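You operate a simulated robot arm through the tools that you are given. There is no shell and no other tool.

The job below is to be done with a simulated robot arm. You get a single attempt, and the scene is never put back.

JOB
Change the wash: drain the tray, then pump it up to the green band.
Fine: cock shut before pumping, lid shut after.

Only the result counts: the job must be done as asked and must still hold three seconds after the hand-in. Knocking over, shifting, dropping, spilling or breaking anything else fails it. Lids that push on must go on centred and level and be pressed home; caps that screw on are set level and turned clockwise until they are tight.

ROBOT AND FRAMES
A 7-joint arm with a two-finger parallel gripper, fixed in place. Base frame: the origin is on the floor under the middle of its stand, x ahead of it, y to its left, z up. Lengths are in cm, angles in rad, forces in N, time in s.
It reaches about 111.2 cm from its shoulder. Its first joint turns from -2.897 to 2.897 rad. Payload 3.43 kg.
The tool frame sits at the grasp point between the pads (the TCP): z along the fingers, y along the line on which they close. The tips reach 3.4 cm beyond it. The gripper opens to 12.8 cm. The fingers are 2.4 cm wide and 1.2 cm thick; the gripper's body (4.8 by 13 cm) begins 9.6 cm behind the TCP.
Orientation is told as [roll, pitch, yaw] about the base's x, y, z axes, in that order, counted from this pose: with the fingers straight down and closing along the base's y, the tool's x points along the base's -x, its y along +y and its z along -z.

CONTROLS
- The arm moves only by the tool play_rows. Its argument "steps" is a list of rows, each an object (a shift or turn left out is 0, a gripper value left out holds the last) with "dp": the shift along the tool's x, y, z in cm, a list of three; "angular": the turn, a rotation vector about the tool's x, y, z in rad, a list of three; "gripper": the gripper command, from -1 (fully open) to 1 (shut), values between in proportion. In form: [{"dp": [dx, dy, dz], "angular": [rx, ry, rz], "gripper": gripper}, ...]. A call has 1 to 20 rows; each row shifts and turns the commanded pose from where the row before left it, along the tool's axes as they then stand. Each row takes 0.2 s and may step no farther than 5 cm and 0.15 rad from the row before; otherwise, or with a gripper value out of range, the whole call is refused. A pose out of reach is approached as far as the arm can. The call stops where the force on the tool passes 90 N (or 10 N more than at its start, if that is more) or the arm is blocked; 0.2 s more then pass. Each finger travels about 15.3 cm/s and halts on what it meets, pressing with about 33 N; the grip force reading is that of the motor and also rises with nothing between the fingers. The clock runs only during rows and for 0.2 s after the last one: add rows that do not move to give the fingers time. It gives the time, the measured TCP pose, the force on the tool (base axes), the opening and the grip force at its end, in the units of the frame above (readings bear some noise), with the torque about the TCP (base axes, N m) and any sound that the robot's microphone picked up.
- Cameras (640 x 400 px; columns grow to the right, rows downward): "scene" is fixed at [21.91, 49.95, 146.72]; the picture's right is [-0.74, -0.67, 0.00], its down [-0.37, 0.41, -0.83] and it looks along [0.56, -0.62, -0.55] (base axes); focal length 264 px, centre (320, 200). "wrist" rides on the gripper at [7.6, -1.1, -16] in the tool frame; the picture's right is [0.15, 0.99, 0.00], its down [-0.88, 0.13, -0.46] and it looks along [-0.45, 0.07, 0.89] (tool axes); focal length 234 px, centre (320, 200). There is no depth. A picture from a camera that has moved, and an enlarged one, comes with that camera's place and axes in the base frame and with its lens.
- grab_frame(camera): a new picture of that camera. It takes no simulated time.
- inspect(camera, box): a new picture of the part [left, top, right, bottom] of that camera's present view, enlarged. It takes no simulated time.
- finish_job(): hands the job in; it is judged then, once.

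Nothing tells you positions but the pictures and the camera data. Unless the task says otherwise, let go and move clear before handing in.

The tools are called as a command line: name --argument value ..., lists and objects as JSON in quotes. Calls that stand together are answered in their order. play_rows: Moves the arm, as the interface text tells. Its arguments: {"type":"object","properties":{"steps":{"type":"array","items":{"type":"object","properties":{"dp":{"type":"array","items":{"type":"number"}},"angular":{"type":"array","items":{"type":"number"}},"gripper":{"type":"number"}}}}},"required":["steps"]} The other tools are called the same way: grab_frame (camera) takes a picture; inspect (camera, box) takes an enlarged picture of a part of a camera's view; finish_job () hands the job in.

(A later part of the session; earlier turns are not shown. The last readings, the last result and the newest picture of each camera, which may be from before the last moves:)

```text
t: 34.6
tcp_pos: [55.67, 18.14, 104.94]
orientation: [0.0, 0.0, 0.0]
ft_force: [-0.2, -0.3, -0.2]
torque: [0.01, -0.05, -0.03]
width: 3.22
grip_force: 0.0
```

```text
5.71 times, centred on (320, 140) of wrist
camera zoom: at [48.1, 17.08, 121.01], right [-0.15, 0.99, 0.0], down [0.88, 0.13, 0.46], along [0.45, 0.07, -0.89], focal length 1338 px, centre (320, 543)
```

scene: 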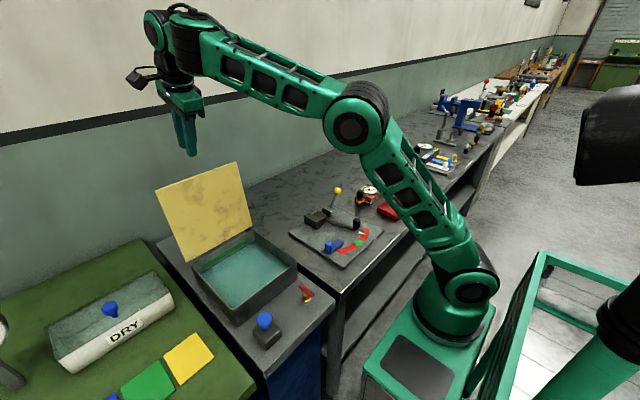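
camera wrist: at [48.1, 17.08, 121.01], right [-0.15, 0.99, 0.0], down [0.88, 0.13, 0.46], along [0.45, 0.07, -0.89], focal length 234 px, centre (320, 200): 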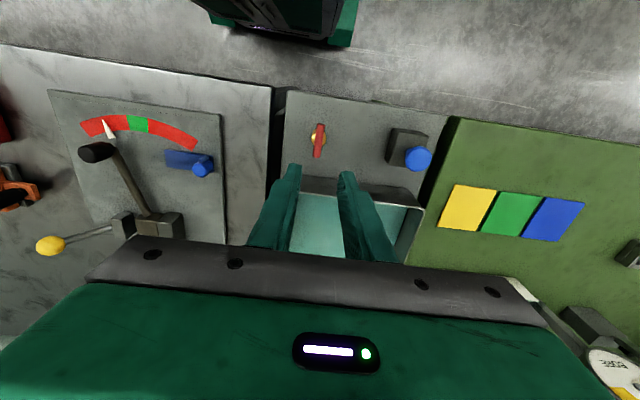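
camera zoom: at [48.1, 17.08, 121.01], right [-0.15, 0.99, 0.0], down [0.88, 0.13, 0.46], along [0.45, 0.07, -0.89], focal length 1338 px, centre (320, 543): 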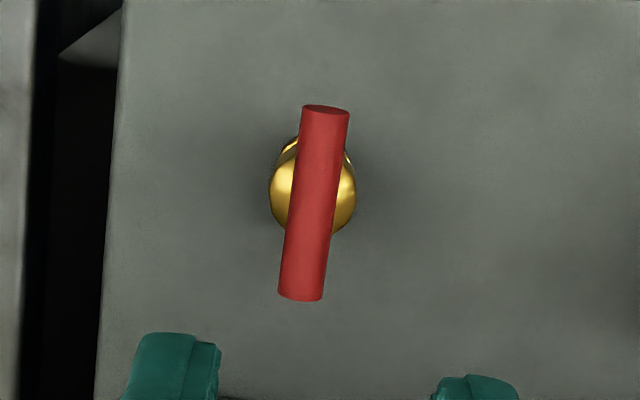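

The bar is centred at (55.7, 18.15), directly under the TCP. I'll descend so the fingers straddle just the bar.

play_rows --steps '[{"dp": [0, 0, 4]}, {"dp": [0, 0, 4]}, {"dp": [0, 0, 3]}, {"dp": [0, 0, 2]}, {"dp": [0, 0, 1.5]}, {}, {}]'

inspect --camera "scene" --box '[260, 240, 350, 320]'

inspect --camera "wrist" --box '[250, 60, 390, 220]'

```text
t: 36.2
tcp_pos: [55.47, 18.33, 90.35]
orientation: [0.001, 0.002, -0.001]
ft_force: [0.8, -0.4, -0.2]
torque: [-0.01, -0.01, -0.04]
width: 3.2
grip_force: 0.0
```

```text
5.00 times, centred on (305, 280) of scene
camera zoom: at [21.91, 49.95, 146.72], right [-0.74, -0.67, 0.0], down [-0.37, 0.41, -0.83], along [0.56, -0.62, -0.55], focal length 1320 px, centre (395, -200)
```

zoom: 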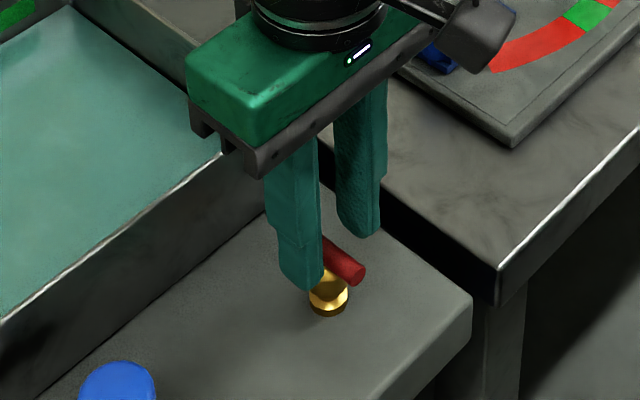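

```text
2.50 times, centred on (320, 140) of wrist
camera zoom: at [47.81, 17.22, 106.41], right [-0.15, 0.99, 0.0], down [0.88, 0.13, 0.45], along [0.45, 0.07, -0.89], focal length 585 px, centre (320, 350)
```

zoom: 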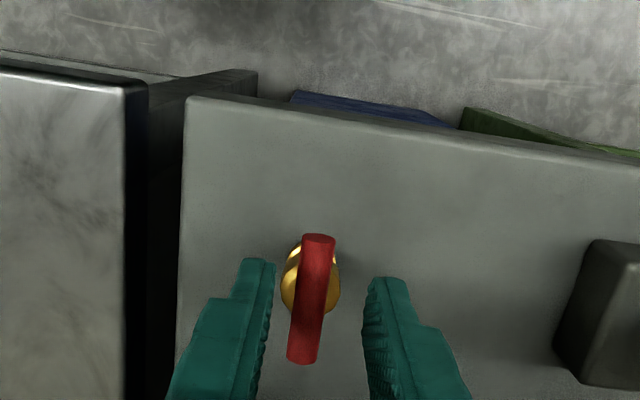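

The bar is between the fingertips. Closing on it now.

play_rows --steps '[{"gripper": 0.7}, {"gripper": 1.0}, {"gripper": 1.0}, {"gripper": 1.0}]'

inspect --camera "scene" --box '[260, 240, 350, 320]'

inspect --camera "wrist" --box '[250, 60, 390, 220]'

```text
t: 37.2
tcp_pos: [55.37, 18.24, 90.45]
orientation: [0.0, 0.003, 0.0]
ft_force: [0.4, 0.1, -0.3]
torque: [-0.04, -0.01, -0.01]
width: 0.0
grip_force: 33.4
```

```text
5.00 times, centred on (305, 280) of scene
camera zoom: at [21.91, 49.95, 146.72], right [-0.74, -0.67, 0.0], down [-0.37, 0.41, -0.83], along [0.56, -0.62, -0.55], focal length 1320 px, centre (395, -200)
```

zoom: 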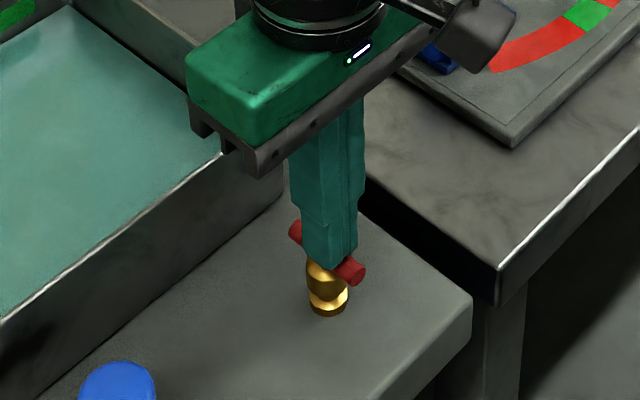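

```text
2.50 times, centred on (320, 140) of wrist
camera zoom: at [47.81, 17.22, 106.43], right [-0.15, 0.99, 0.0], down [0.88, 0.13, 0.45], along [0.45, 0.07, -0.89], focal length 585 px, centre (320, 350)
```

zoom: 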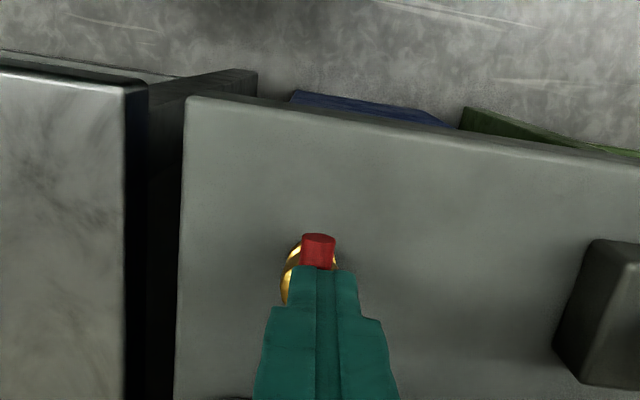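

The fingers closed just above the bar, so it sits a bit lower than I estimated. I'll reopen, drop 1 cm and close again.

play_rows --steps '[{"gripper": 0.5}, {"gripper": 0.5}, {"dp": [-0.2, 0, 0.5]}, {"dp": [0, 0, 0.5]}, {}, {"gripper": 0.8}, {"gripper": 1.0}, {"gripper": 1.0}, {"gripper": 1.0}]'

inspect --camera "scene" --box '[260, 240, 350, 320]'

inspect --camera "wrist" --box '[250, 60, 390, 220]'

```text
t: 39.2
tcp_pos: [55.87, 18.06, 89.39]
orientation: [-0.003, 0.003, -0.002]
ft_force: [0.8, -37.6, 3.4]
torque: [-1.28, -0.16, 0.08]
width: 1.16
grip_force: 45.2
```

```text
5.00 times, centred on (305, 280) of scene
camera zoom: at [21.91, 49.95, 146.72], right [-0.74, -0.67, 0.0], down [-0.37, 0.41, -0.83], along [0.56, -0.62, -0.55], focal length 1320 px, centre (395, -200)
```

zoom: 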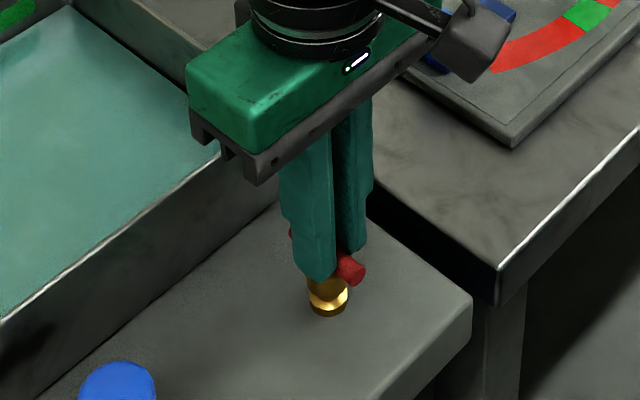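

```text
2.50 times, centred on (320, 140) of wrist
camera zoom: at [48.16, 17.02, 105.49], right [-0.14, 0.99, 0.0], down [0.88, 0.13, 0.45], along [0.45, 0.06, -0.89], focal length 585 px, centre (320, 350)
```

zoom: 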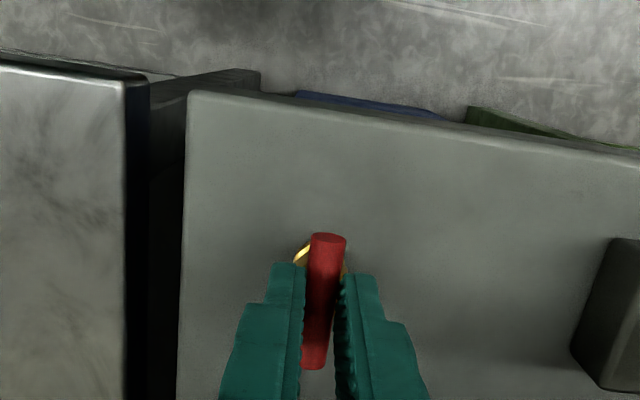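

Gripped at 1.16 cm, the bar's width, with some sideways load. I'll relieve that first and then turn a little counter-clockwise to find the free direction.

play_rows --steps '[{"dp": [0, -0.15, 0]}, {}, {}]'

```text
t: 40.0
tcp_pos: [55.6, 17.99, 89.44]
orientation: [-0.001, 0.002, -0.004]
ft_force: [7.2, -27.3, -29.3]
torque: [-0.81, -0.54, -0.03]
width: 1.17
grip_force: 45.1
```

Loads are moderate. Now a trial turn of 0.3 rad counter-clockwise, as seen from above.

play_rows --steps '[{"dp": [0, -0.05, 0.05], "angular": [0, 0, -0.1]}, {"angular": [0, 0, -0.1]}, {"angular": [0, 0, -0.1]}, {}]'

inspect --camera "scene" --box '[260, 240, 350, 320]'

inspect --camera "wrist" --box '[250, 60, 390, 220]'

```text
t: 41.0
tcp_pos: [55.7, 17.87, 89.41]
orientation: [0.001, 0.002, 0.297]
ft_force: [6.6, -30.4, -13.9]
torque: [-1.31, 0.94, -0.1]
width: 1.19
grip_force: 45.5
```

```text
5.00 times, centred on (305, 280) of scene
camera zoom: at [21.91, 49.95, 146.72], right [-0.74, -0.67, 0.0], down [-0.37, 0.41, -0.83], along [0.56, -0.62, -0.55], focal length 1320 px, centre (395, -200)
```

zoom: 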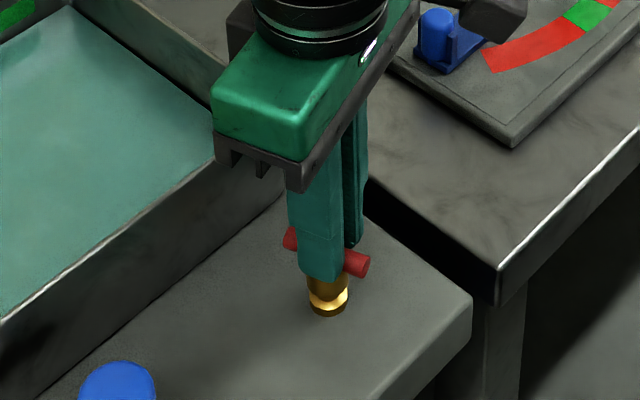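

```text
2.50 times, centred on (320, 140) of wrist
camera zoom: at [48.82, 14.68, 105.49], right [-0.43, 0.9, 0.0], down [0.8, 0.38, 0.45], along [0.41, 0.2, -0.89], focal length 585 px, centre (320, 350)
```

zoom: 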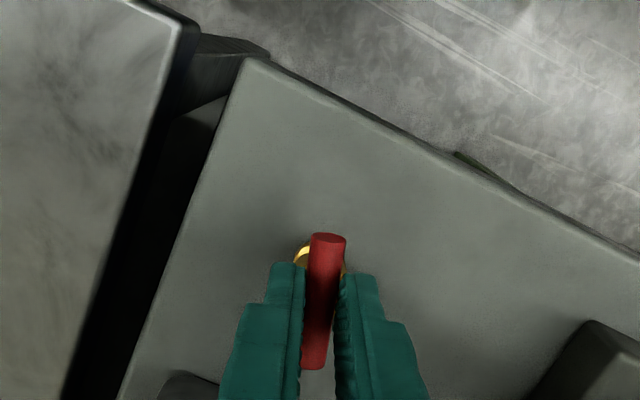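

The cock turns freely counter-clockwise. I'll continue the quarter turn, checking halfway.

play_rows --steps '[{"dp": [0.03, -0.095, 0], "angular": [0, 0, -0.106]}, {"angular": [0, 0, -0.106]}, {"angular": [0, 0, -0.106]}, {"angular": [0, 0, -0.106]}, {"angular": [0, 0, -0.106]}, {"angular": [0, 0, -0.106]}, {}]'

inspect --camera "scene" --box '[190, 210, 330, 330]'

```text
t: 42.6
tcp_pos: [55.84, 17.72, 89.48]
orientation: [0.0, 0.0, 0.932]
ft_force: [4.3, -44.6, 11.3]
torque: [-1.12, -0.36, -0.08]
width: 1.16
grip_force: 45.2
```

```text
3.33 times, centred on (260, 270) of scene
camera zoom: at [21.91, 49.95, 146.72], right [-0.74, -0.67, 0.0], down [-0.37, 0.41, -0.83], along [0.56, -0.62, -0.55], focal length 880 px, centre (520, -33)
```

zoom: 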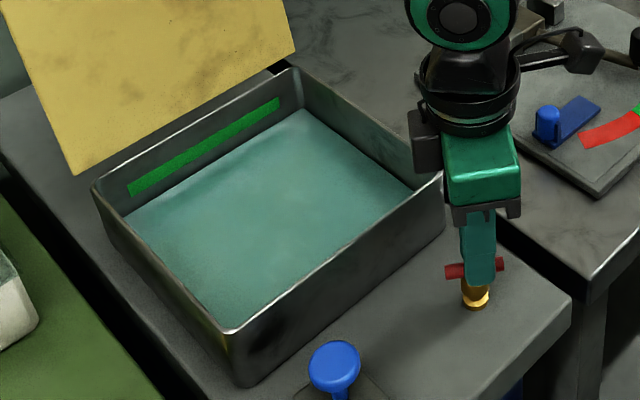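

The cock is at about 53° and still turning freely, with a steady sideways load I want to reduce. I'll nudge +y slightly to test which way relieves it.

play_rows --steps '[{"dp": [-0.12, 0.09, 0]}, {}]'

```text
t: 43.2
tcp_pos: [55.77, 17.77, 89.35]
orientation: [-0.004, 0.002, 0.928]
ft_force: [11.0, -52.4, 13.8]
torque: [-1.66, -0.39, -0.11]
width: 1.17
grip_force: 45.3
```

The sideways load persists, so I'll open the fingers slightly to let the tool settle and see where the bar sits relative to it.

play_rows --steps '[{"gripper": 0.6}, {"gripper": 0.6}, {"gripper": 0.6}]'

inspect --camera "wrist" --box '[250, 60, 390, 220]'

inspect --camera "scene" --box '[190, 210, 330, 330]'

```text
t: 44.0
tcp_pos: [55.68, 18.22, 89.42]
orientation: [0.001, 0.001, 0.938]
ft_force: [0.2, 1.0, 0.0]
torque: [0.05, 0.0, 0.0]
width: 2.6
grip_force: 0.1
```

```text
2.50 times, centred on (320, 140) of wrist
camera zoom: at [52.09, 11.47, 105.44], right [-0.88, 0.47, 0.0], down [0.42, 0.79, 0.46], along [0.21, 0.4, -0.89], focal length 585 px, centre (320, 350)
```

zoom: 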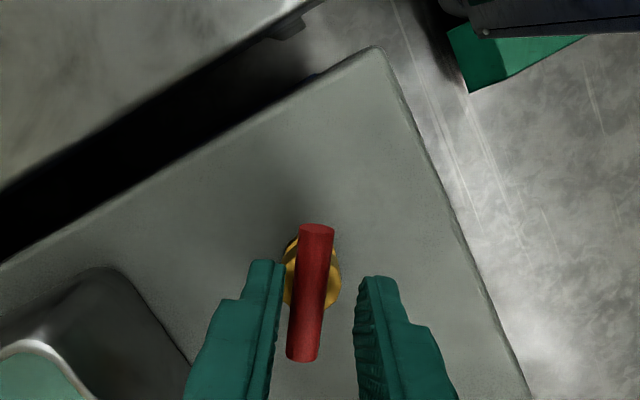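

```text
3.33 times, centred on (260, 270) of scene
camera zoom: at [21.91, 49.95, 146.72], right [-0.74, -0.67, 0.0], down [-0.37, 0.41, -0.83], along [0.56, -0.62, -0.55], focal length 880 px, centre (520, -33)
```

zoom: 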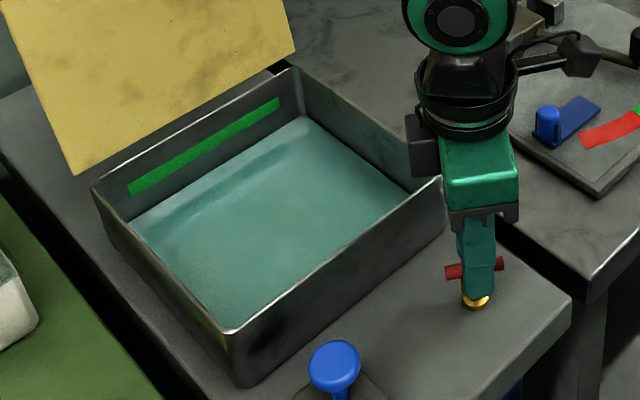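

The level is dropping, so counter-clockwise opens the cock. I'll recentre the gripper over the stem (about 0.3 cm off) while it drains, and wait.

play_rows --steps '[{"dp": [0, -0.28, 0]}, {}, {}, {}, {}, {}, {}, {}, {}, {}, {}, {}, {}, {}, {}, {}, {}, {}, {}, {}]'

inspect --camera "scene" --box '[190, 210, 330, 330]'

inspect --camera "wrist" --box '[250, 60, 390, 220]'

```text
t: 48.2
tcp_pos: [55.84, 17.98, 89.4]
orientation: [0.002, 0.0, 0.934]
ft_force: [-0.3, 0.7, -0.4]
torque: [0.03, -0.01, -0.04]
width: 2.55
grip_force: 0.0
```

```text
3.33 times, centred on (260, 270) of scene
camera zoom: at [21.91, 49.95, 146.72], right [-0.74, -0.67, 0.0], down [-0.37, 0.41, -0.83], along [0.56, -0.62, -0.55], focal length 880 px, centre (520, -33)
```

zoom: 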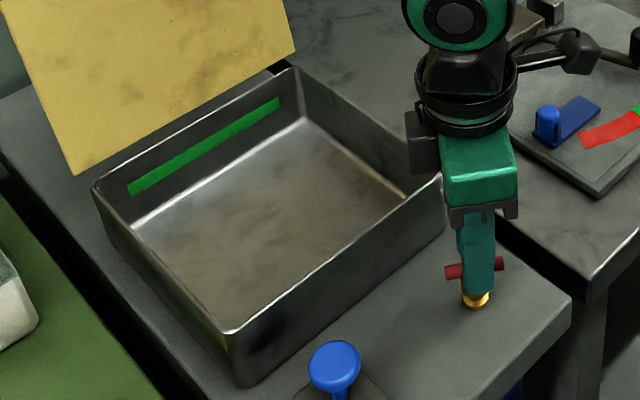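

```text
2.50 times, centred on (320, 140) of wrist
camera zoom: at [52.3, 11.29, 105.48], right [-0.88, 0.47, 0.0], down [0.42, 0.79, 0.46], along [0.21, 0.4, -0.89], focal length 585 px, centre (320, 350)
```

zoom: 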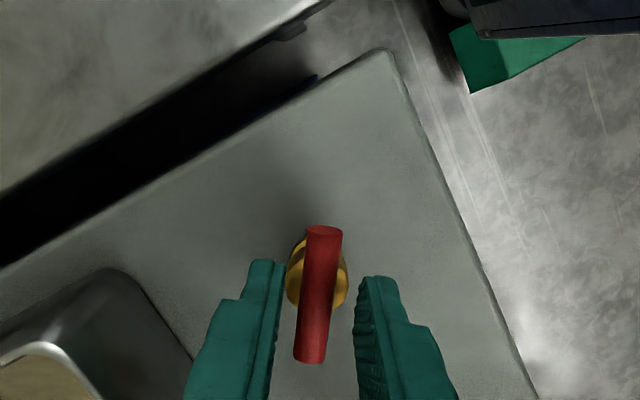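

The tray now shows its bare metal floor. I'll zoom in to confirm it's fully empty before shutting the cock.

inspect --camera "scene" --box '[205, 230, 290, 300]'

play_rows --steps '[{}, {}, {}, {}, {}, {}, {}, {}, {}, {}]'

inspect --camera "scene" --box '[205, 230, 290, 300]'

```text
5.71 times, centred on (248, 265) of scene
camera zoom: at [21.91, 49.95, 146.72], right [-0.74, -0.67, 0.0], down [-0.37, 0.41, -0.83], along [0.56, -0.62, -0.55], focal length 1508 px, centre (734, -171)
```

zoom: 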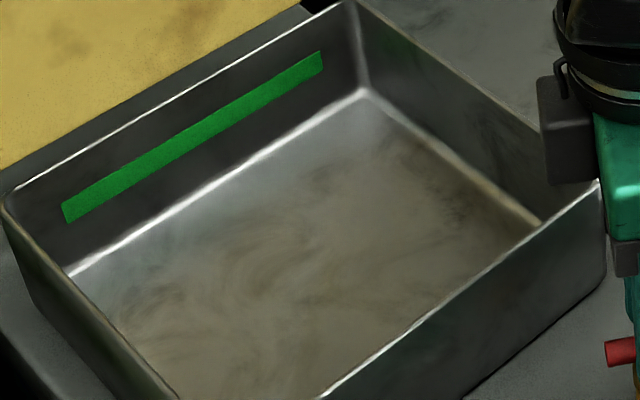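

```text
t: 50.4
tcp_pos: [55.85, 18.05, 89.5]
orientation: [0.001, 0.001, 0.936]
ft_force: [-0.6, 0.4, 0.5]
torque: [0.02, -0.03, 0.0]
width: 2.54
grip_force: 0.0
```

```text
5.71 times, centred on (248, 265) of scene
camera zoom: at [21.91, 49.95, 146.72], right [-0.74, -0.67, 0.0], down [-0.37, 0.41, -0.83], along [0.56, -0.62, -0.55], focal length 1508 px, centre (734, -171)
```

zoom: 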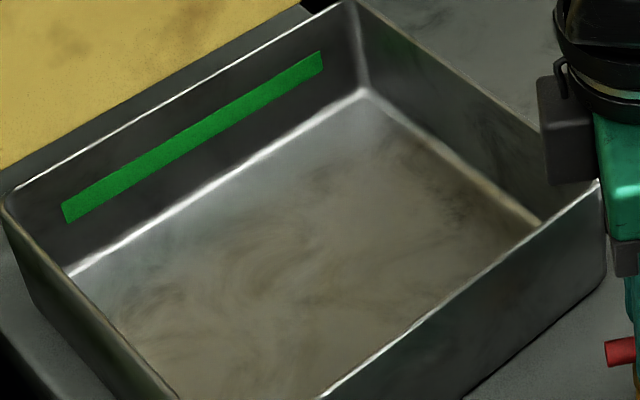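

The tray is empty. I'll grip the bar again and turn it clockwise back to its original shut position.

play_rows --steps '[{"gripper": 0.8}, {"gripper": 1.0}, {"gripper": 1.0}, {"gripper": 1.0}, {"angular": [0, 0, 0.104]}, {"angular": [0, 0, 0.104]}, {"angular": [0, 0, 0.104]}, {"angular": [0, 0, 0.104]}, {}]'

inspect --camera "scene" --box '[260, 240, 350, 320]'

```text
t: 52.4
tcp_pos: [55.93, 17.9, 89.41]
orientation: [0.001, 0.0, 0.517]
ft_force: [8.4, -11.6, 8.4]
torque: [-0.08, -0.76, -0.01]
width: 1.18
grip_force: 44.9
```

```text
5.00 times, centred on (305, 280) of scene
camera zoom: at [21.91, 49.95, 146.72], right [-0.74, -0.67, 0.0], down [-0.37, 0.41, -0.83], along [0.56, -0.62, -0.55], focal length 1320 px, centre (395, -200)
```

zoom: 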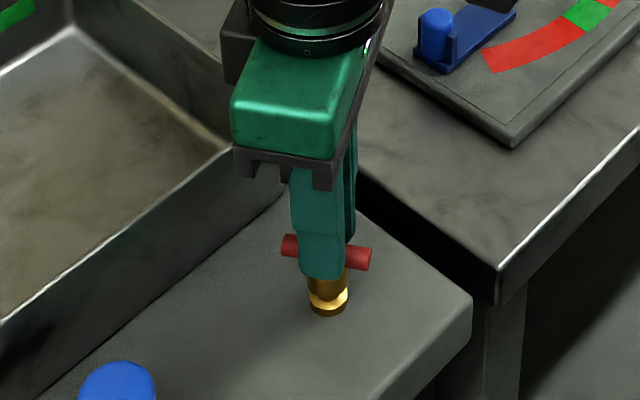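

Turning back smoothly with low load. I'll continue to the original angle.

play_rows --steps '[{"angular": [0, 0, 0.104]}, {"angular": [0, 0, 0.104]}, {"angular": [0, 0, 0.104]}, {"angular": [0, 0, 0.104]}, {"angular": [0, 0, 0.104]}, {}]'

inspect --camera "wrist" --box '[250, 60, 390, 220]'

```text
t: 53.8
tcp_pos: [55.81, 18.0, 89.3]
orientation: [0.0, 0.001, -0.001]
ft_force: [4.4, -0.8, 2.3]
torque: [-0.05, -0.56, -0.01]
width: 1.18
grip_force: 45.3
```

```text
2.50 times, centred on (320, 140) of wrist
camera zoom: at [48.36, 16.94, 105.49], right [-0.15, 0.99, 0.0], down [0.88, 0.13, 0.45], along [0.45, 0.07, -0.89], focal length 585 px, centre (320, 350)
```

zoom: 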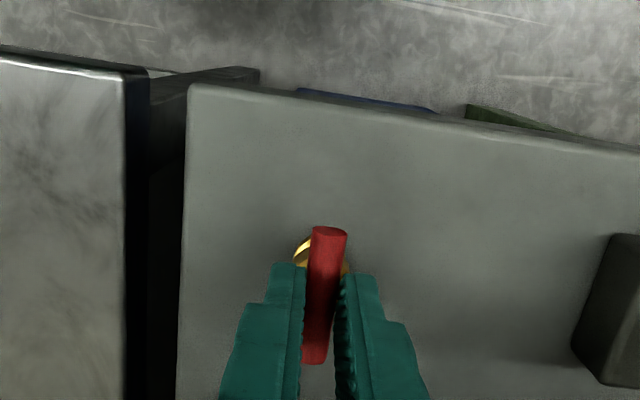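

The bar is back in line with x. I'll turn a hair further clockwise to feel for the shut stop.

play_rows --steps '[{"angular": [0, 0, 0.05]}, {}]'

```text
t: 54.4
tcp_pos: [55.98, 17.99, 89.45]
orientation: [-0.001, 0.003, -0.049]
ft_force: [3.2, 3.1, 2.8]
torque: [0.1, 0.21, 1.19]
width: 1.19
grip_force: 45.3
```

A stop torque of 1.2 N·m confirms the cock is fully shut. I'll ease the twist, open the fingers and lift straight off.

play_rows --steps '[{"angular": [0, 0, -0.04]}, {"gripper": 0.6}, {"gripper": 0.5}, {"gripper": 0.5}, {"dp": [0, 0, -1.0]}, {"dp": [0, 0, -2]}, {"dp": [0, 0, -3]}, {"dp": [0, 0, -4]}, {"dp": [0, 0, -4]}, {}]'

grab_frame --camera "wrist"

inspect --camera "scene" --box '[190, 210, 330, 330]'

```text
t: 56.6
tcp_pos: [55.89, 17.73, 103.71]
orientation: [0.001, 0.001, -0.01]
ft_force: [-0.2, 0.6, 0.3]
torque: [-0.02, -0.02, 0.01]
width: 3.16
grip_force: 0.1
```

```text
taken
camera wrist: at [48.4, 16.79, 119.71], right [-0.14, 0.99, 0.0], down [0.88, 0.12, 0.45], along [0.45, 0.06, -0.89], focal length 234 px, centre (320, 200)
```

wrist: 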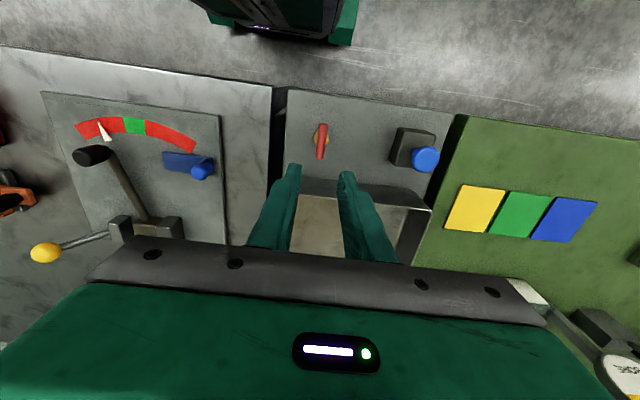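

```text
3.33 times, centred on (260, 270) of scene
camera zoom: at [21.91, 49.95, 146.72], right [-0.74, -0.67, 0.0], down [-0.37, 0.41, -0.83], along [0.56, -0.62, -0.55], focal length 880 px, centre (520, -33)
```

zoom: 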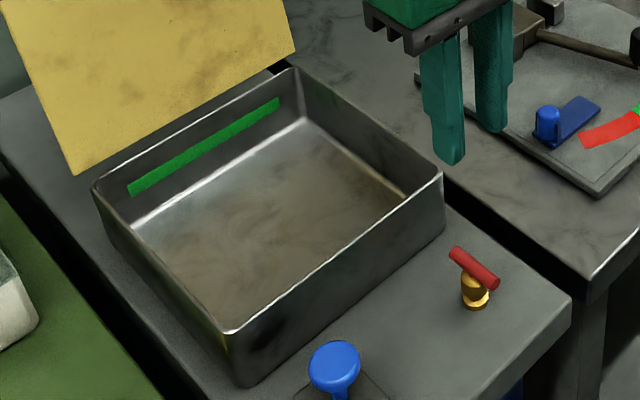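

The cock is shut and the tray is empty. Next the pump: the blue knob's top is at about (55.55, 31.9, 90.1). I'll close the fingers and hover above it.

play_rows --steps '[{"dp": [0.1, 3.5, 0], "gripper": 1.0}, {"dp": [0.1, 3.5, 0]}, {"dp": [0.1, 3.5, 0]}, {"dp": [0.1, 3.5, 0], "angular": [0, 0, -0.01]}, {"dp": [0, 0, 3]}, {"dp": [0, 0, 3]}, {"dp": [0, 0, 2]}, {}, {}]'

grab_frame --camera "wrist"

inspect --camera "scene" --box '[210, 240, 320, 350]'

```text
t: 58.6
tcp_pos: [55.77, 31.97, 95.57]
orientation: [0.0, 0.002, -0.001]
ft_force: [-0.2, 1.1, 0.1]
torque: [-0.02, 0.03, -0.01]
width: 0.01
grip_force: 32.7
```

```text
taken
camera wrist: at [48.23, 30.88, 111.6], right [-0.15, 0.99, 0.0], down [0.88, 0.13, 0.45], along [0.45, 0.07, -0.89], focal length 234 px, centre (320, 200)
```

wrist: 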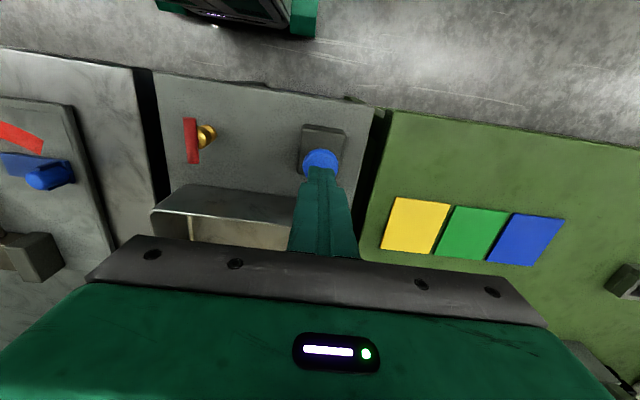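

```text
3.64 times, centred on (265, 295) of scene
camera zoom: at [21.91, 49.95, 146.72], right [-0.74, -0.67, 0.0], down [-0.37, 0.41, -0.83], along [0.56, -0.62, -0.55], focal length 960 px, centre (520, -146)
```

zoom: 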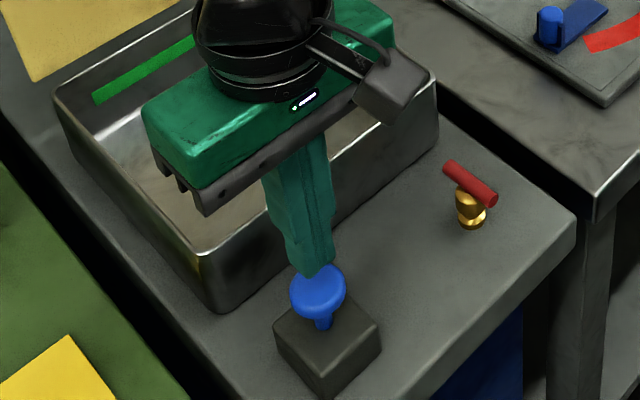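

The closed fingertips are just above the knob. I'll come down gently until I touch it.

play_rows --steps '[{"dp": [0.1, 0, 0.8]}, {"dp": [0, 0, 0.6]}, {"dp": [0, 0, 0.4]}, {}]'

inspect --camera "scene" --box '[210, 240, 320, 350]'

```text
t: 59.6
tcp_pos: [55.52, 31.96, 93.77]
orientation: [0.001, 0.003, -0.001]
ft_force: [0.4, -0.2, -0.9]
torque: [-0.02, -0.02, 0.03]
width: 0.0
grip_force: 32.5
```

```text
3.64 times, centred on (265, 295) of scene
camera zoom: at [21.91, 49.95, 146.72], right [-0.74, -0.67, 0.0], down [-0.37, 0.41, -0.83], along [0.56, -0.62, -0.55], focal length 960 px, centre (520, -146)
```

zoom: 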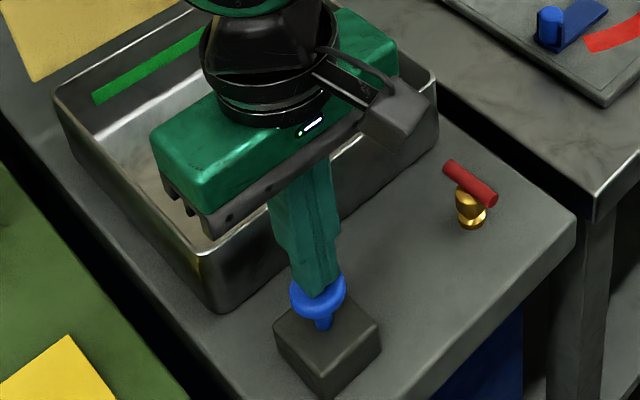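

play_rows --steps '[{"dp": [0, 0, 0.4]}, {"dp": [0, 0, 0.4]}, {"dp": [0, 0, 0.4]}, {}]'

inspect --camera "scene" --box '[210, 240, 320, 350]'

```text
t: 60.6
tcp_pos: [55.64, 31.84, 92.52]
orientation: [-0.001, 0.002, 0.0]
ft_force: [0.1, 1.1, 3.2]
torque: [0.05, -0.01, 0.02]
width: 0.0
grip_force: 33.0
```

```text
3.64 times, centred on (265, 295) of scene
camera zoom: at [21.91, 49.95, 146.72], right [-0.74, -0.67, 0.0], down [-0.37, 0.41, -0.83], along [0.56, -0.62, -0.55], focal length 960 px, centre (520, -146)
```

zoom: 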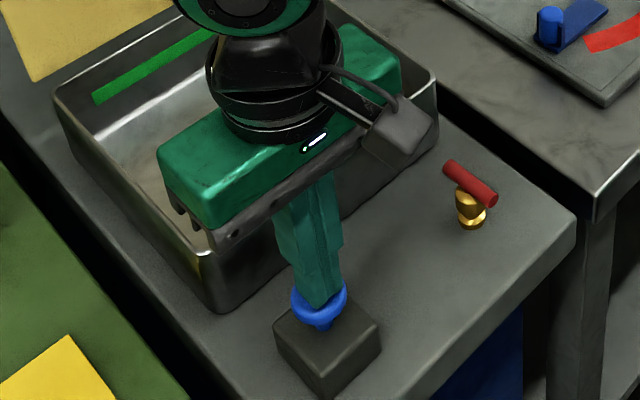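

Contact: the knob is depressing lightly. I'll continue the stroke to the bottom, then check for sound and level.

play_rows --steps '[{"dp": [0, 0, 0.5]}, {"dp": [0, 0, 0.5]}, {"dp": [0, 0, 0.5]}, {}]'

inspect --camera "scene" --box '[190, 220, 320, 350]'

```text
t: 61.6
tcp_pos: [55.59, 31.88, 91.01]
orientation: [0.002, 0.0, -0.001]
ft_force: [-1.4, 2.1, 6.9]
torque: [0.06, 0.05, 0.01]
width: 0.0
grip_force: 32.7
```

```text
3.08 times, centred on (255, 285) of scene
camera zoom: at [21.91, 49.95, 146.72], right [-0.74, -0.67, 0.0], down [-0.37, 0.41, -0.83], along [0.56, -0.62, -0.55], focal length 812 px, centre (520, -62)
```

zoom: 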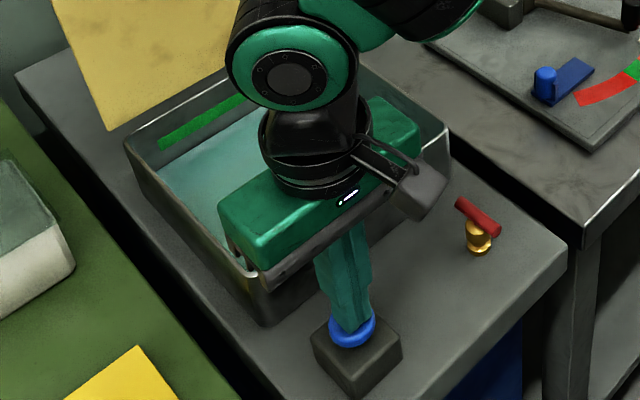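

A stroke has delivered some liquid. I'll lift to let the plunger return and measure the level.

play_rows --steps '[{"dp": [0, 0, -1.5]}, {"dp": [0, 0, -1.5]}, {"dp": [0, 0, -1]}, {}, {}]'

inspect --camera "scene" --box '[190, 220, 320, 350]'

inspect --camera "scene" --box '[200, 230, 260, 280]'

```text
t: 62.8
tcp_pos: [55.64, 31.86, 95.0]
orientation: [0.001, 0.0, 0.001]
ft_force: [-0.2, 0.3, 1.2]
torque: [0.01, 0.04, 0.0]
width: 0.0
grip_force: 33.1
```

```text
3.08 times, centred on (255, 285) of scene
camera zoom: at [21.91, 49.95, 146.72], right [-0.74, -0.67, 0.0], down [-0.37, 0.41, -0.83], along [0.56, -0.62, -0.55], focal length 812 px, centre (520, -62)
```

zoom: 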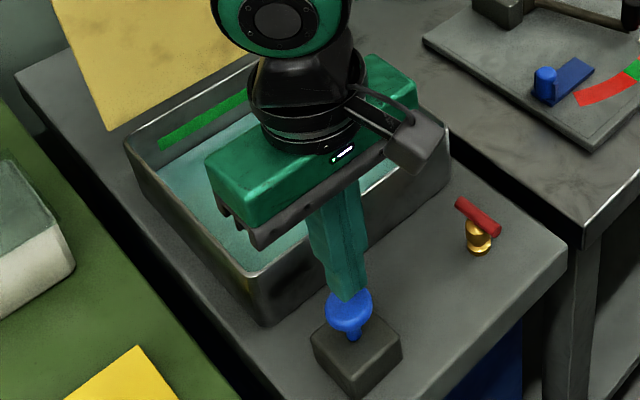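

```text
8.00 times, centred on (230, 255) of scene
camera zoom: at [21.91, 49.95, 146.72], right [-0.74, -0.67, 0.0], down [-0.37, 0.41, -0.83], along [0.56, -0.62, -0.55], focal length 2112 px, centre (1040, -240)
```

zoom: 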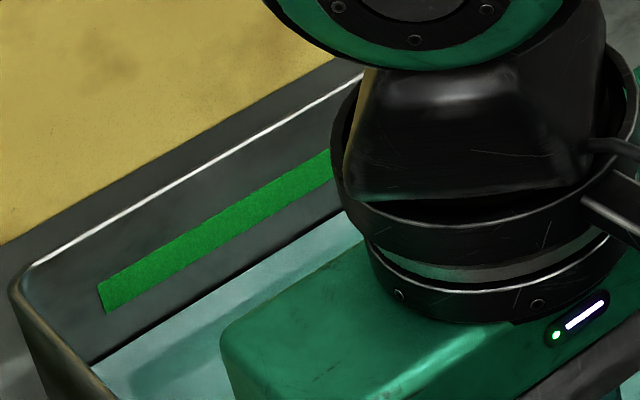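

One stroke raised the level roughly a quarter of the way to the band's middle. I'll do a second, identical stroke and measure again.

play_rows --steps '[{"dp": [0, 0, 1.5]}, {"dp": [0, 0, 1.0]}, {"dp": [0, 0, 0.5]}, {"dp": [0, 0, 0.5]}, {"dp": [0, 0, 0.5]}, {}, {"dp": [0, 0, -1.5]}, {"dp": [0, 0, -1.5]}, {"dp": [0, 0, -1]}, {}, {}, {}]'

inspect --camera "scene" --box '[200, 230, 260, 280]'

```text
t: 65.4
tcp_pos: [55.72, 31.84, 95.01]
orientation: [0.0, 0.002, -0.002]
ft_force: [-1.0, -0.3, 0.2]
torque: [-0.02, -0.03, 0.01]
width: 0.0
grip_force: 33.3
```

```text
8.00 times, centred on (230, 255) of scene
camera zoom: at [21.91, 49.95, 146.72], right [-0.74, -0.67, 0.0], down [-0.37, 0.41, -0.83], along [0.56, -0.62, -0.55], focal length 2112 px, centre (1040, -240)
```

zoom: 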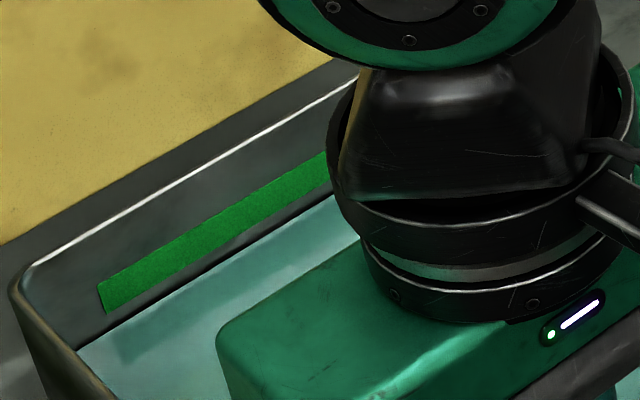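

The level has risen again and is now just below the band's lower edge. One more stroke should put it inside the band.

play_rows --steps '[{"dp": [0, 0, 1.5]}, {"dp": [0, 0, 1.0]}, {"dp": [0, 0, 0.5]}, {"dp": [0, 0, 0.5]}, {"dp": [0, 0, 0.5]}, {}, {"dp": [0, 0, -1.5]}, {"dp": [0, 0, -1.5]}, {"dp": [0, 0, -1]}, {}, {}, {}]'

inspect --camera "scene" --box '[200, 230, 260, 280]'

```text
t: 68.0
tcp_pos: [55.54, 31.96, 95.03]
orientation: [0.001, 0.002, 0.001]
ft_force: [0.3, 0.0, -0.9]
torque: [0.04, 0.0, 0.02]
width: 0.0
grip_force: 33.2
```

```text
8.00 times, centred on (230, 255) of scene
camera zoom: at [21.91, 49.95, 146.72], right [-0.74, -0.67, 0.0], down [-0.37, 0.41, -0.83], along [0.56, -0.62, -0.55], focal length 2112 px, centre (1040, -240)
```

zoom: 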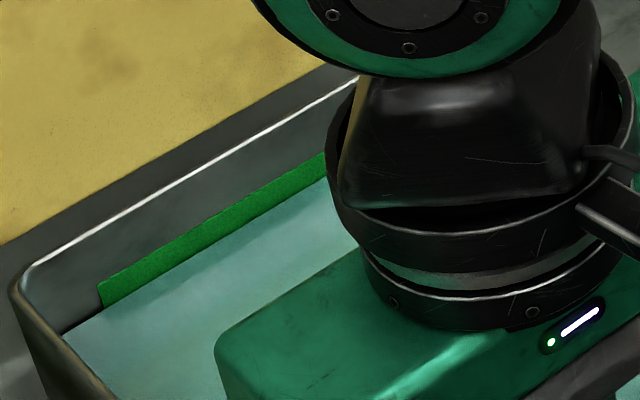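

The level now sits inside the green band. I'll lift the arm away and check precisely where.

play_rows --steps '[{"dp": [2, 0, -4]}, {"dp": [2, 0, -4.5]}, {"dp": [2, 0, -4.5]}, {"dp": [2, 0, -4.5]}, {"dp": [2, 0, -4.5]}, {"dp": [2, 0, -4.5]}, {"dp": [0, 0, -4.5]}, {}]'

inspect --camera "scene" --box '[200, 225, 280, 285]'

inspect --camera "scene" --box '[190, 220, 320, 350]'

grab_frame --camera "wrist"

```text
t: 69.8
tcp_pos: [44.36, 31.51, 126.23]
orientation: [0.001, 0.002, -0.021]
ft_force: [-6.5, 3.4, -0.2]
torque: [-0.38, -0.79, 0.01]
width: 0.0
grip_force: 32.6
```

```text
6.67 times, centred on (240, 255) of scene
camera zoom: at [21.91, 49.95, 146.72], right [-0.74, -0.67, 0.0], down [-0.37, 0.41, -0.83], along [0.56, -0.62, -0.55], focal length 1760 px, centre (853, -167)
```

zoom: 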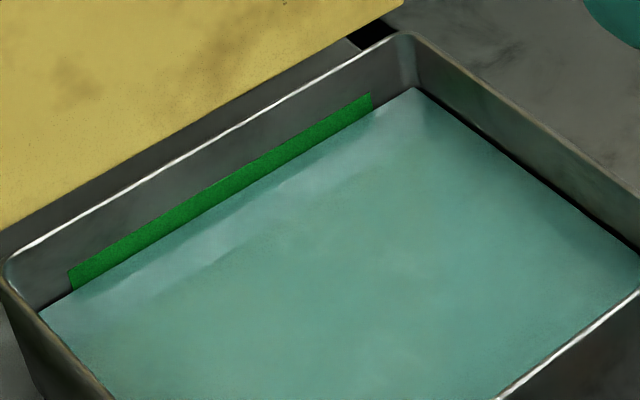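

```text
3.08 times, centred on (255, 285) of scene
camera zoom: at [21.91, 49.95, 146.72], right [-0.74, -0.67, 0.0], down [-0.37, 0.41, -0.83], along [0.56, -0.62, -0.55], focal length 812 px, centre (520, -62)
```

zoom: 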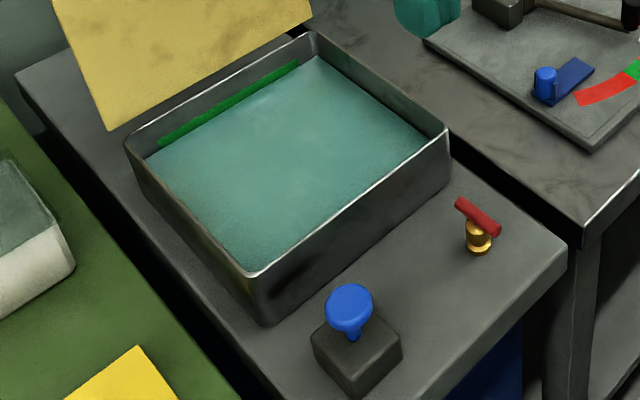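

```text
taken
camera wrist: at [36.8, 30.56, 142.33], right [-0.13, 0.99, 0.0], down [0.88, 0.11, 0.45], along [0.45, 0.06, -0.89], focal length 234 px, centre (320, 200)
```

wrist: 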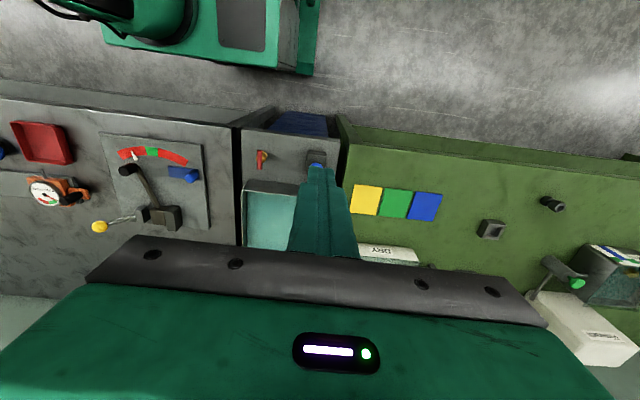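

I'll zoom in tightly on both ends of the band to judge the margin.

inspect --camera "scene" --box '[200, 255, 224, 275]'

inspect --camera "scene" --box '[240, 228, 268, 248]'

```text
16.00 times, centred on (212, 265) of scene
camera zoom: at [21.91, 49.95, 146.72], right [-0.74, -0.67, 0.0], down [-0.37, 0.41, -0.83], along [0.56, -0.62, -0.55], focal length 4223 px, centre (2048, -840)
```

zoom: 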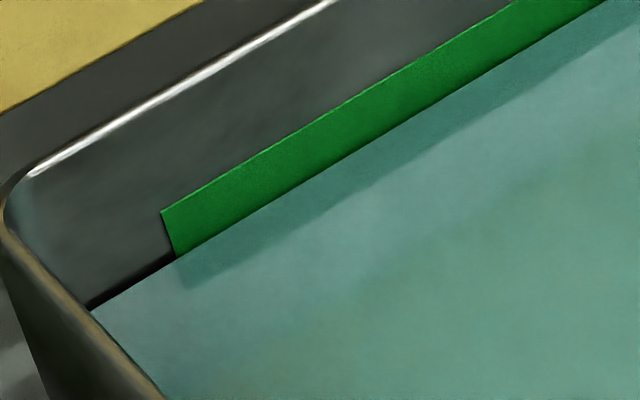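

```text
16.00 times, centred on (254, 238) of scene
camera zoom: at [21.91, 49.95, 146.72], right [-0.74, -0.67, 0.0], down [-0.37, 0.41, -0.83], along [0.56, -0.62, -0.55], focal length 4223 px, centre (1376, -408)
```

zoom: 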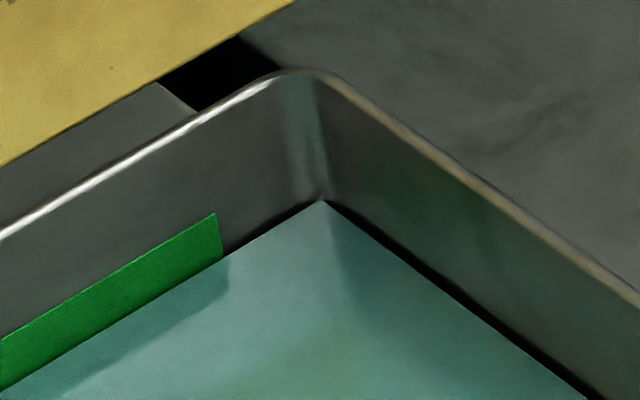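

The waterline clearly crosses the band, about a quarter of the way up, with the submerged part showing beneath. A fourth full stroke would risk overshooting, so pumping is done. Now I'll go back to the lid handle: rotate the gripper, set the lean, then approach above it.

play_rows --steps '[{"angular": [0, 0, 0.141], "gripper": 0.6}, {"angular": [0, 0, 0.141]}, {"angular": [0, 0, 0.141]}, {"angular": [0, 0, 0.141]}, {"angular": [0, 0, 0.141]}, {"angular": [0, 0, 0.141]}, {"angular": [0, 0, 0.141]}, {"angular": [0, 0, 0.141]}, {"angular": [0, 0, 0.141]}, {"angular": [0, 0, 0.141]}, {"angular": [0, 0, 0.141]}, {"dp": [-3, 0, -1.5]}, {"dp": [-3, 0, -1.5]}, {}, {}]'

grab_frame --camera "scene"

inspect --camera "scene" --box '[200, 255, 224, 275]'

```text
t: 73.0
tcp_pos: [43.78, 26.29, 128.96]
orientation: [0.0, 0.0, -1.552]
ft_force: [1.0, -0.1, 0.4]
torque: [0.01, -0.04, 0.01]
width: 2.55
grip_force: 0.0
```

```text
taken
```

scene: 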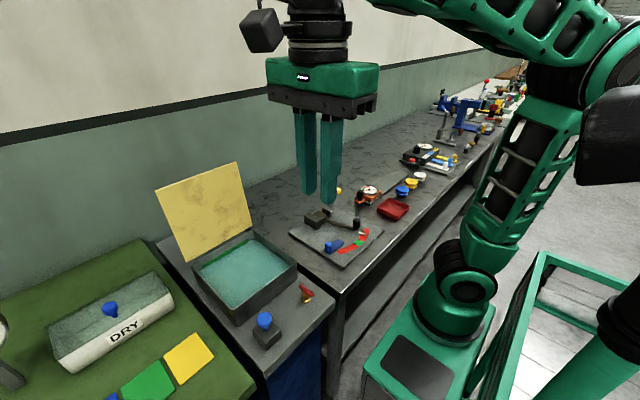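

```text
16.00 times, centred on (212, 265) of scene
camera zoom: at [21.91, 49.95, 146.72], right [-0.74, -0.67, 0.0], down [-0.37, 0.41, -0.83], along [0.56, -0.62, -0.55], focal length 4223 px, centre (2048, -840)
```

zoom: 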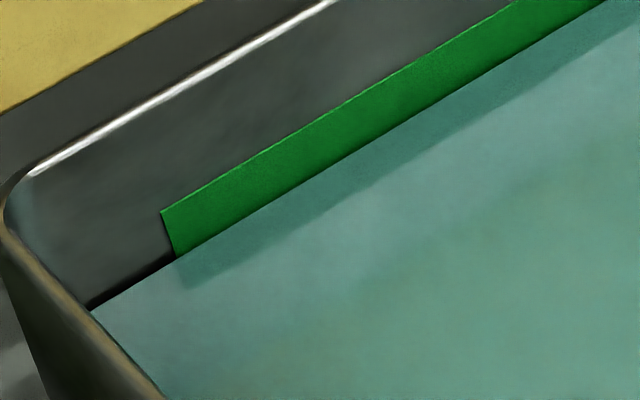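

The level is unchanged, so nothing is leaking. I'll tilt and travel forward above the open lid's handle.

play_rows --steps '[{"dp": [-0.7, 0, 0], "angular": [0, 0, 0.018]}, {"angular": [-0.1, 0, 0]}, {"angular": [-0.1, 0, 0]}, {"angular": [-0.1, 0, 0]}, {"dp": [0, 3.82, 1.18]}, {"dp": [0, 3.82, 1.18]}, {"dp": [0, 3.82, 1.18]}, {"dp": [0, 3.82, 1.18]}, {"dp": [0, 3.82, 1.18]}, {"dp": [0, 3.82, 1.18]}, {"dp": [0, 3.82, 1.18]}, {"dp": [0, 3.82, 1.18]}, {"dp": [0, 3.82, 1.18]}, {"dp": [0, 3.82, 1.18]}, {"dp": [0, 3.82, 1.18]}, {"dp": [0, 1.9, 0.59]}, {}, {}]'

grab_frame --camera "wrist"

grab_frame --camera "scene"

```text
t: 76.8
tcp_pos: [81.94, 21.6, 129.39]
orientation: [0.291, -0.071, -1.604]
ft_force: [0.6, 0.6, 0.2]
torque: [-0.02, 0.01, -0.02]
width: 2.55
grip_force: 0.1
out of reach, approached as far as the arm can: row 12, 13, 14, 15
```

```text
taken
camera wrist: at [76.58, 30.41, 143.92], right [0.95, 0.14, 0.27], down [-0.03, -0.84, 0.54], along [0.3, -0.52, -0.8], focal length 234 px, centre (320, 200)
```

wrist: 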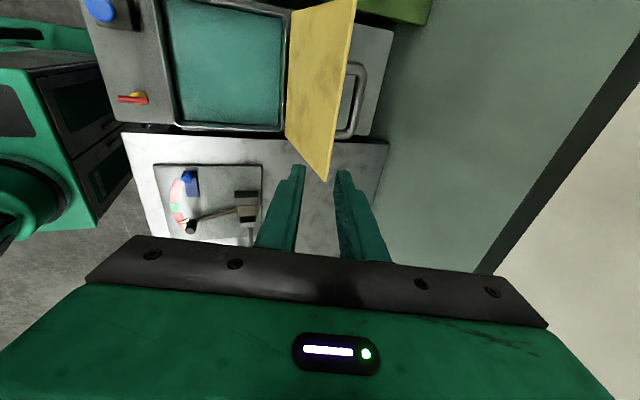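

```text
taken
```

scene: 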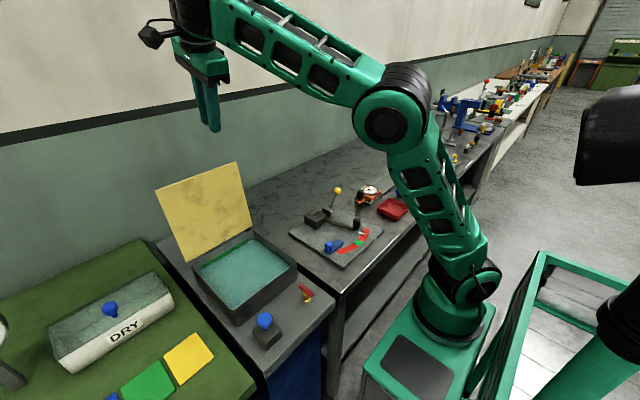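

The arm hit an awkward reach limit at this height and the pose skewed slightly. I'll come down a bit, restore orientation and y, and then continue forward.

play_rows --steps '[{"dp": [1.3, -0.7, 2.2], "angular": [0, 0.039, -0.005]}, {"dp": [1.3, -0.7, 2.2], "angular": [0, 0.039, -0.005]}, {"dp": [1.2, -0.7, 2.2]}, {}, {}]'

grab_frame --camera "wrist"

```text
t: 78.0
tcp_pos: [81.33, 25.15, 122.58]
orientation: [0.284, -0.002, -1.574]
ft_force: [-1.3, -0.2, 0.3]
torque: [0.01, -0.01, -0.03]
width: 2.56
grip_force: 0.1
```

```text
taken
camera wrist: at [75.85, 32.8, 137.62], right [0.95, 0.15, 0.28], down [0.0, -0.88, 0.48], along [0.31, -0.45, -0.83], focal length 234 px, centre (320, 200)
```

wrist: 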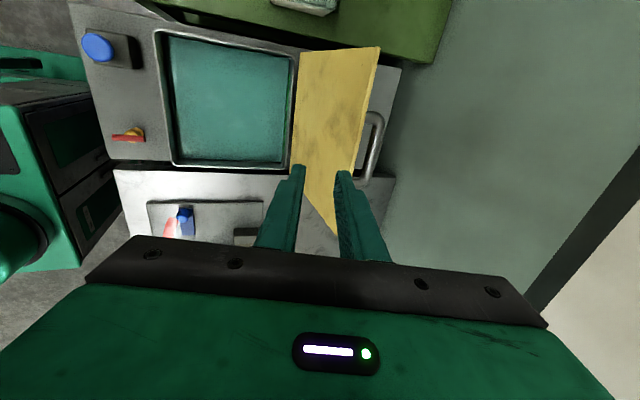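

Pose restored. Let me zoom on the handle to locate the bar precisely before moving over it.

inspect --camera "wrist" --box '[280, 40, 420, 240]'

```text
2.00 times, centred on (350, 140) of wrist
camera zoom: at [75.85, 32.8, 137.62], right [0.95, 0.15, 0.28], down [0.0, -0.88, 0.48], along [0.31, -0.45, -0.83], focal length 468 px, centre (260, 320)
```

zoom: 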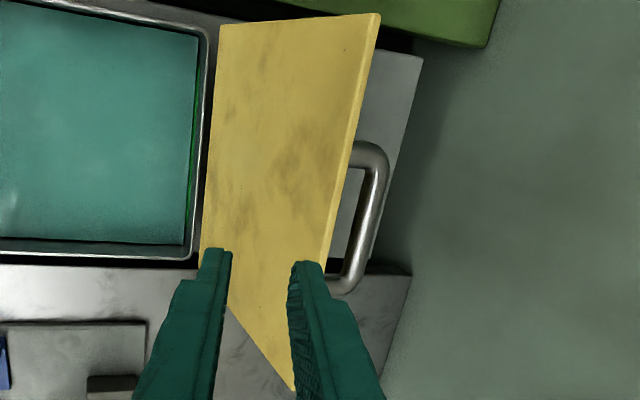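

The bar is at about (92.3, 25.3, 110.5), where I left it. I'll move above it, lower, and bring the gripper to vertical.

play_rows --steps '[{"dp": [0.05, 3.31, 1.37]}, {"dp": [0.05, 3.31, 1.37]}, {"dp": [0.05, 3.31, 1.37]}, {"dp": [0, -0.59, 1.91]}, {"dp": [0, -0.59, 1.91]}, {"dp": [0, 0, 0.5], "angular": [0.1, 0, 0]}, {"dp": [0, 0, 0.5], "angular": [0.1, 0, 0]}, {"dp": [0, 0, 0.5], "angular": [0.087, 0, 0]}, {}, {}]'

grab_frame --camera "wrist"

```text
t: 79.8
tcp_pos: [85.19, 23.3, 115.97]
orientation: [0.055, 0.005, -1.563]
ft_force: [1.3, -0.7, 0.1]
torque: [0.01, 0.07, -0.01]
width: 2.57
grip_force: 0.1
out of reach, approached as far as the arm can: row 3, 6, 7, 8
stopped in row 9: the force on the tool passed its limit at 108 N (the readings are from after the stop); the commanded pose is now the measured one
```

```text
taken
camera wrist: at [83.19, 30.86, 132.01], right [0.99, 0.15, 0.05], down [0.11, -0.88, 0.46], along [0.12, -0.44, -0.89], focal length 234 px, centre (320, 200)
```

wrist: 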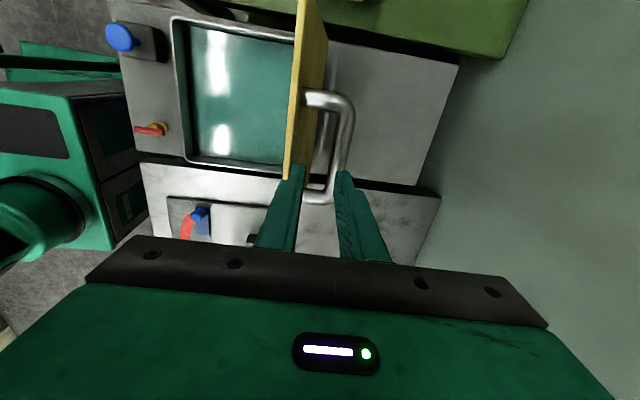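

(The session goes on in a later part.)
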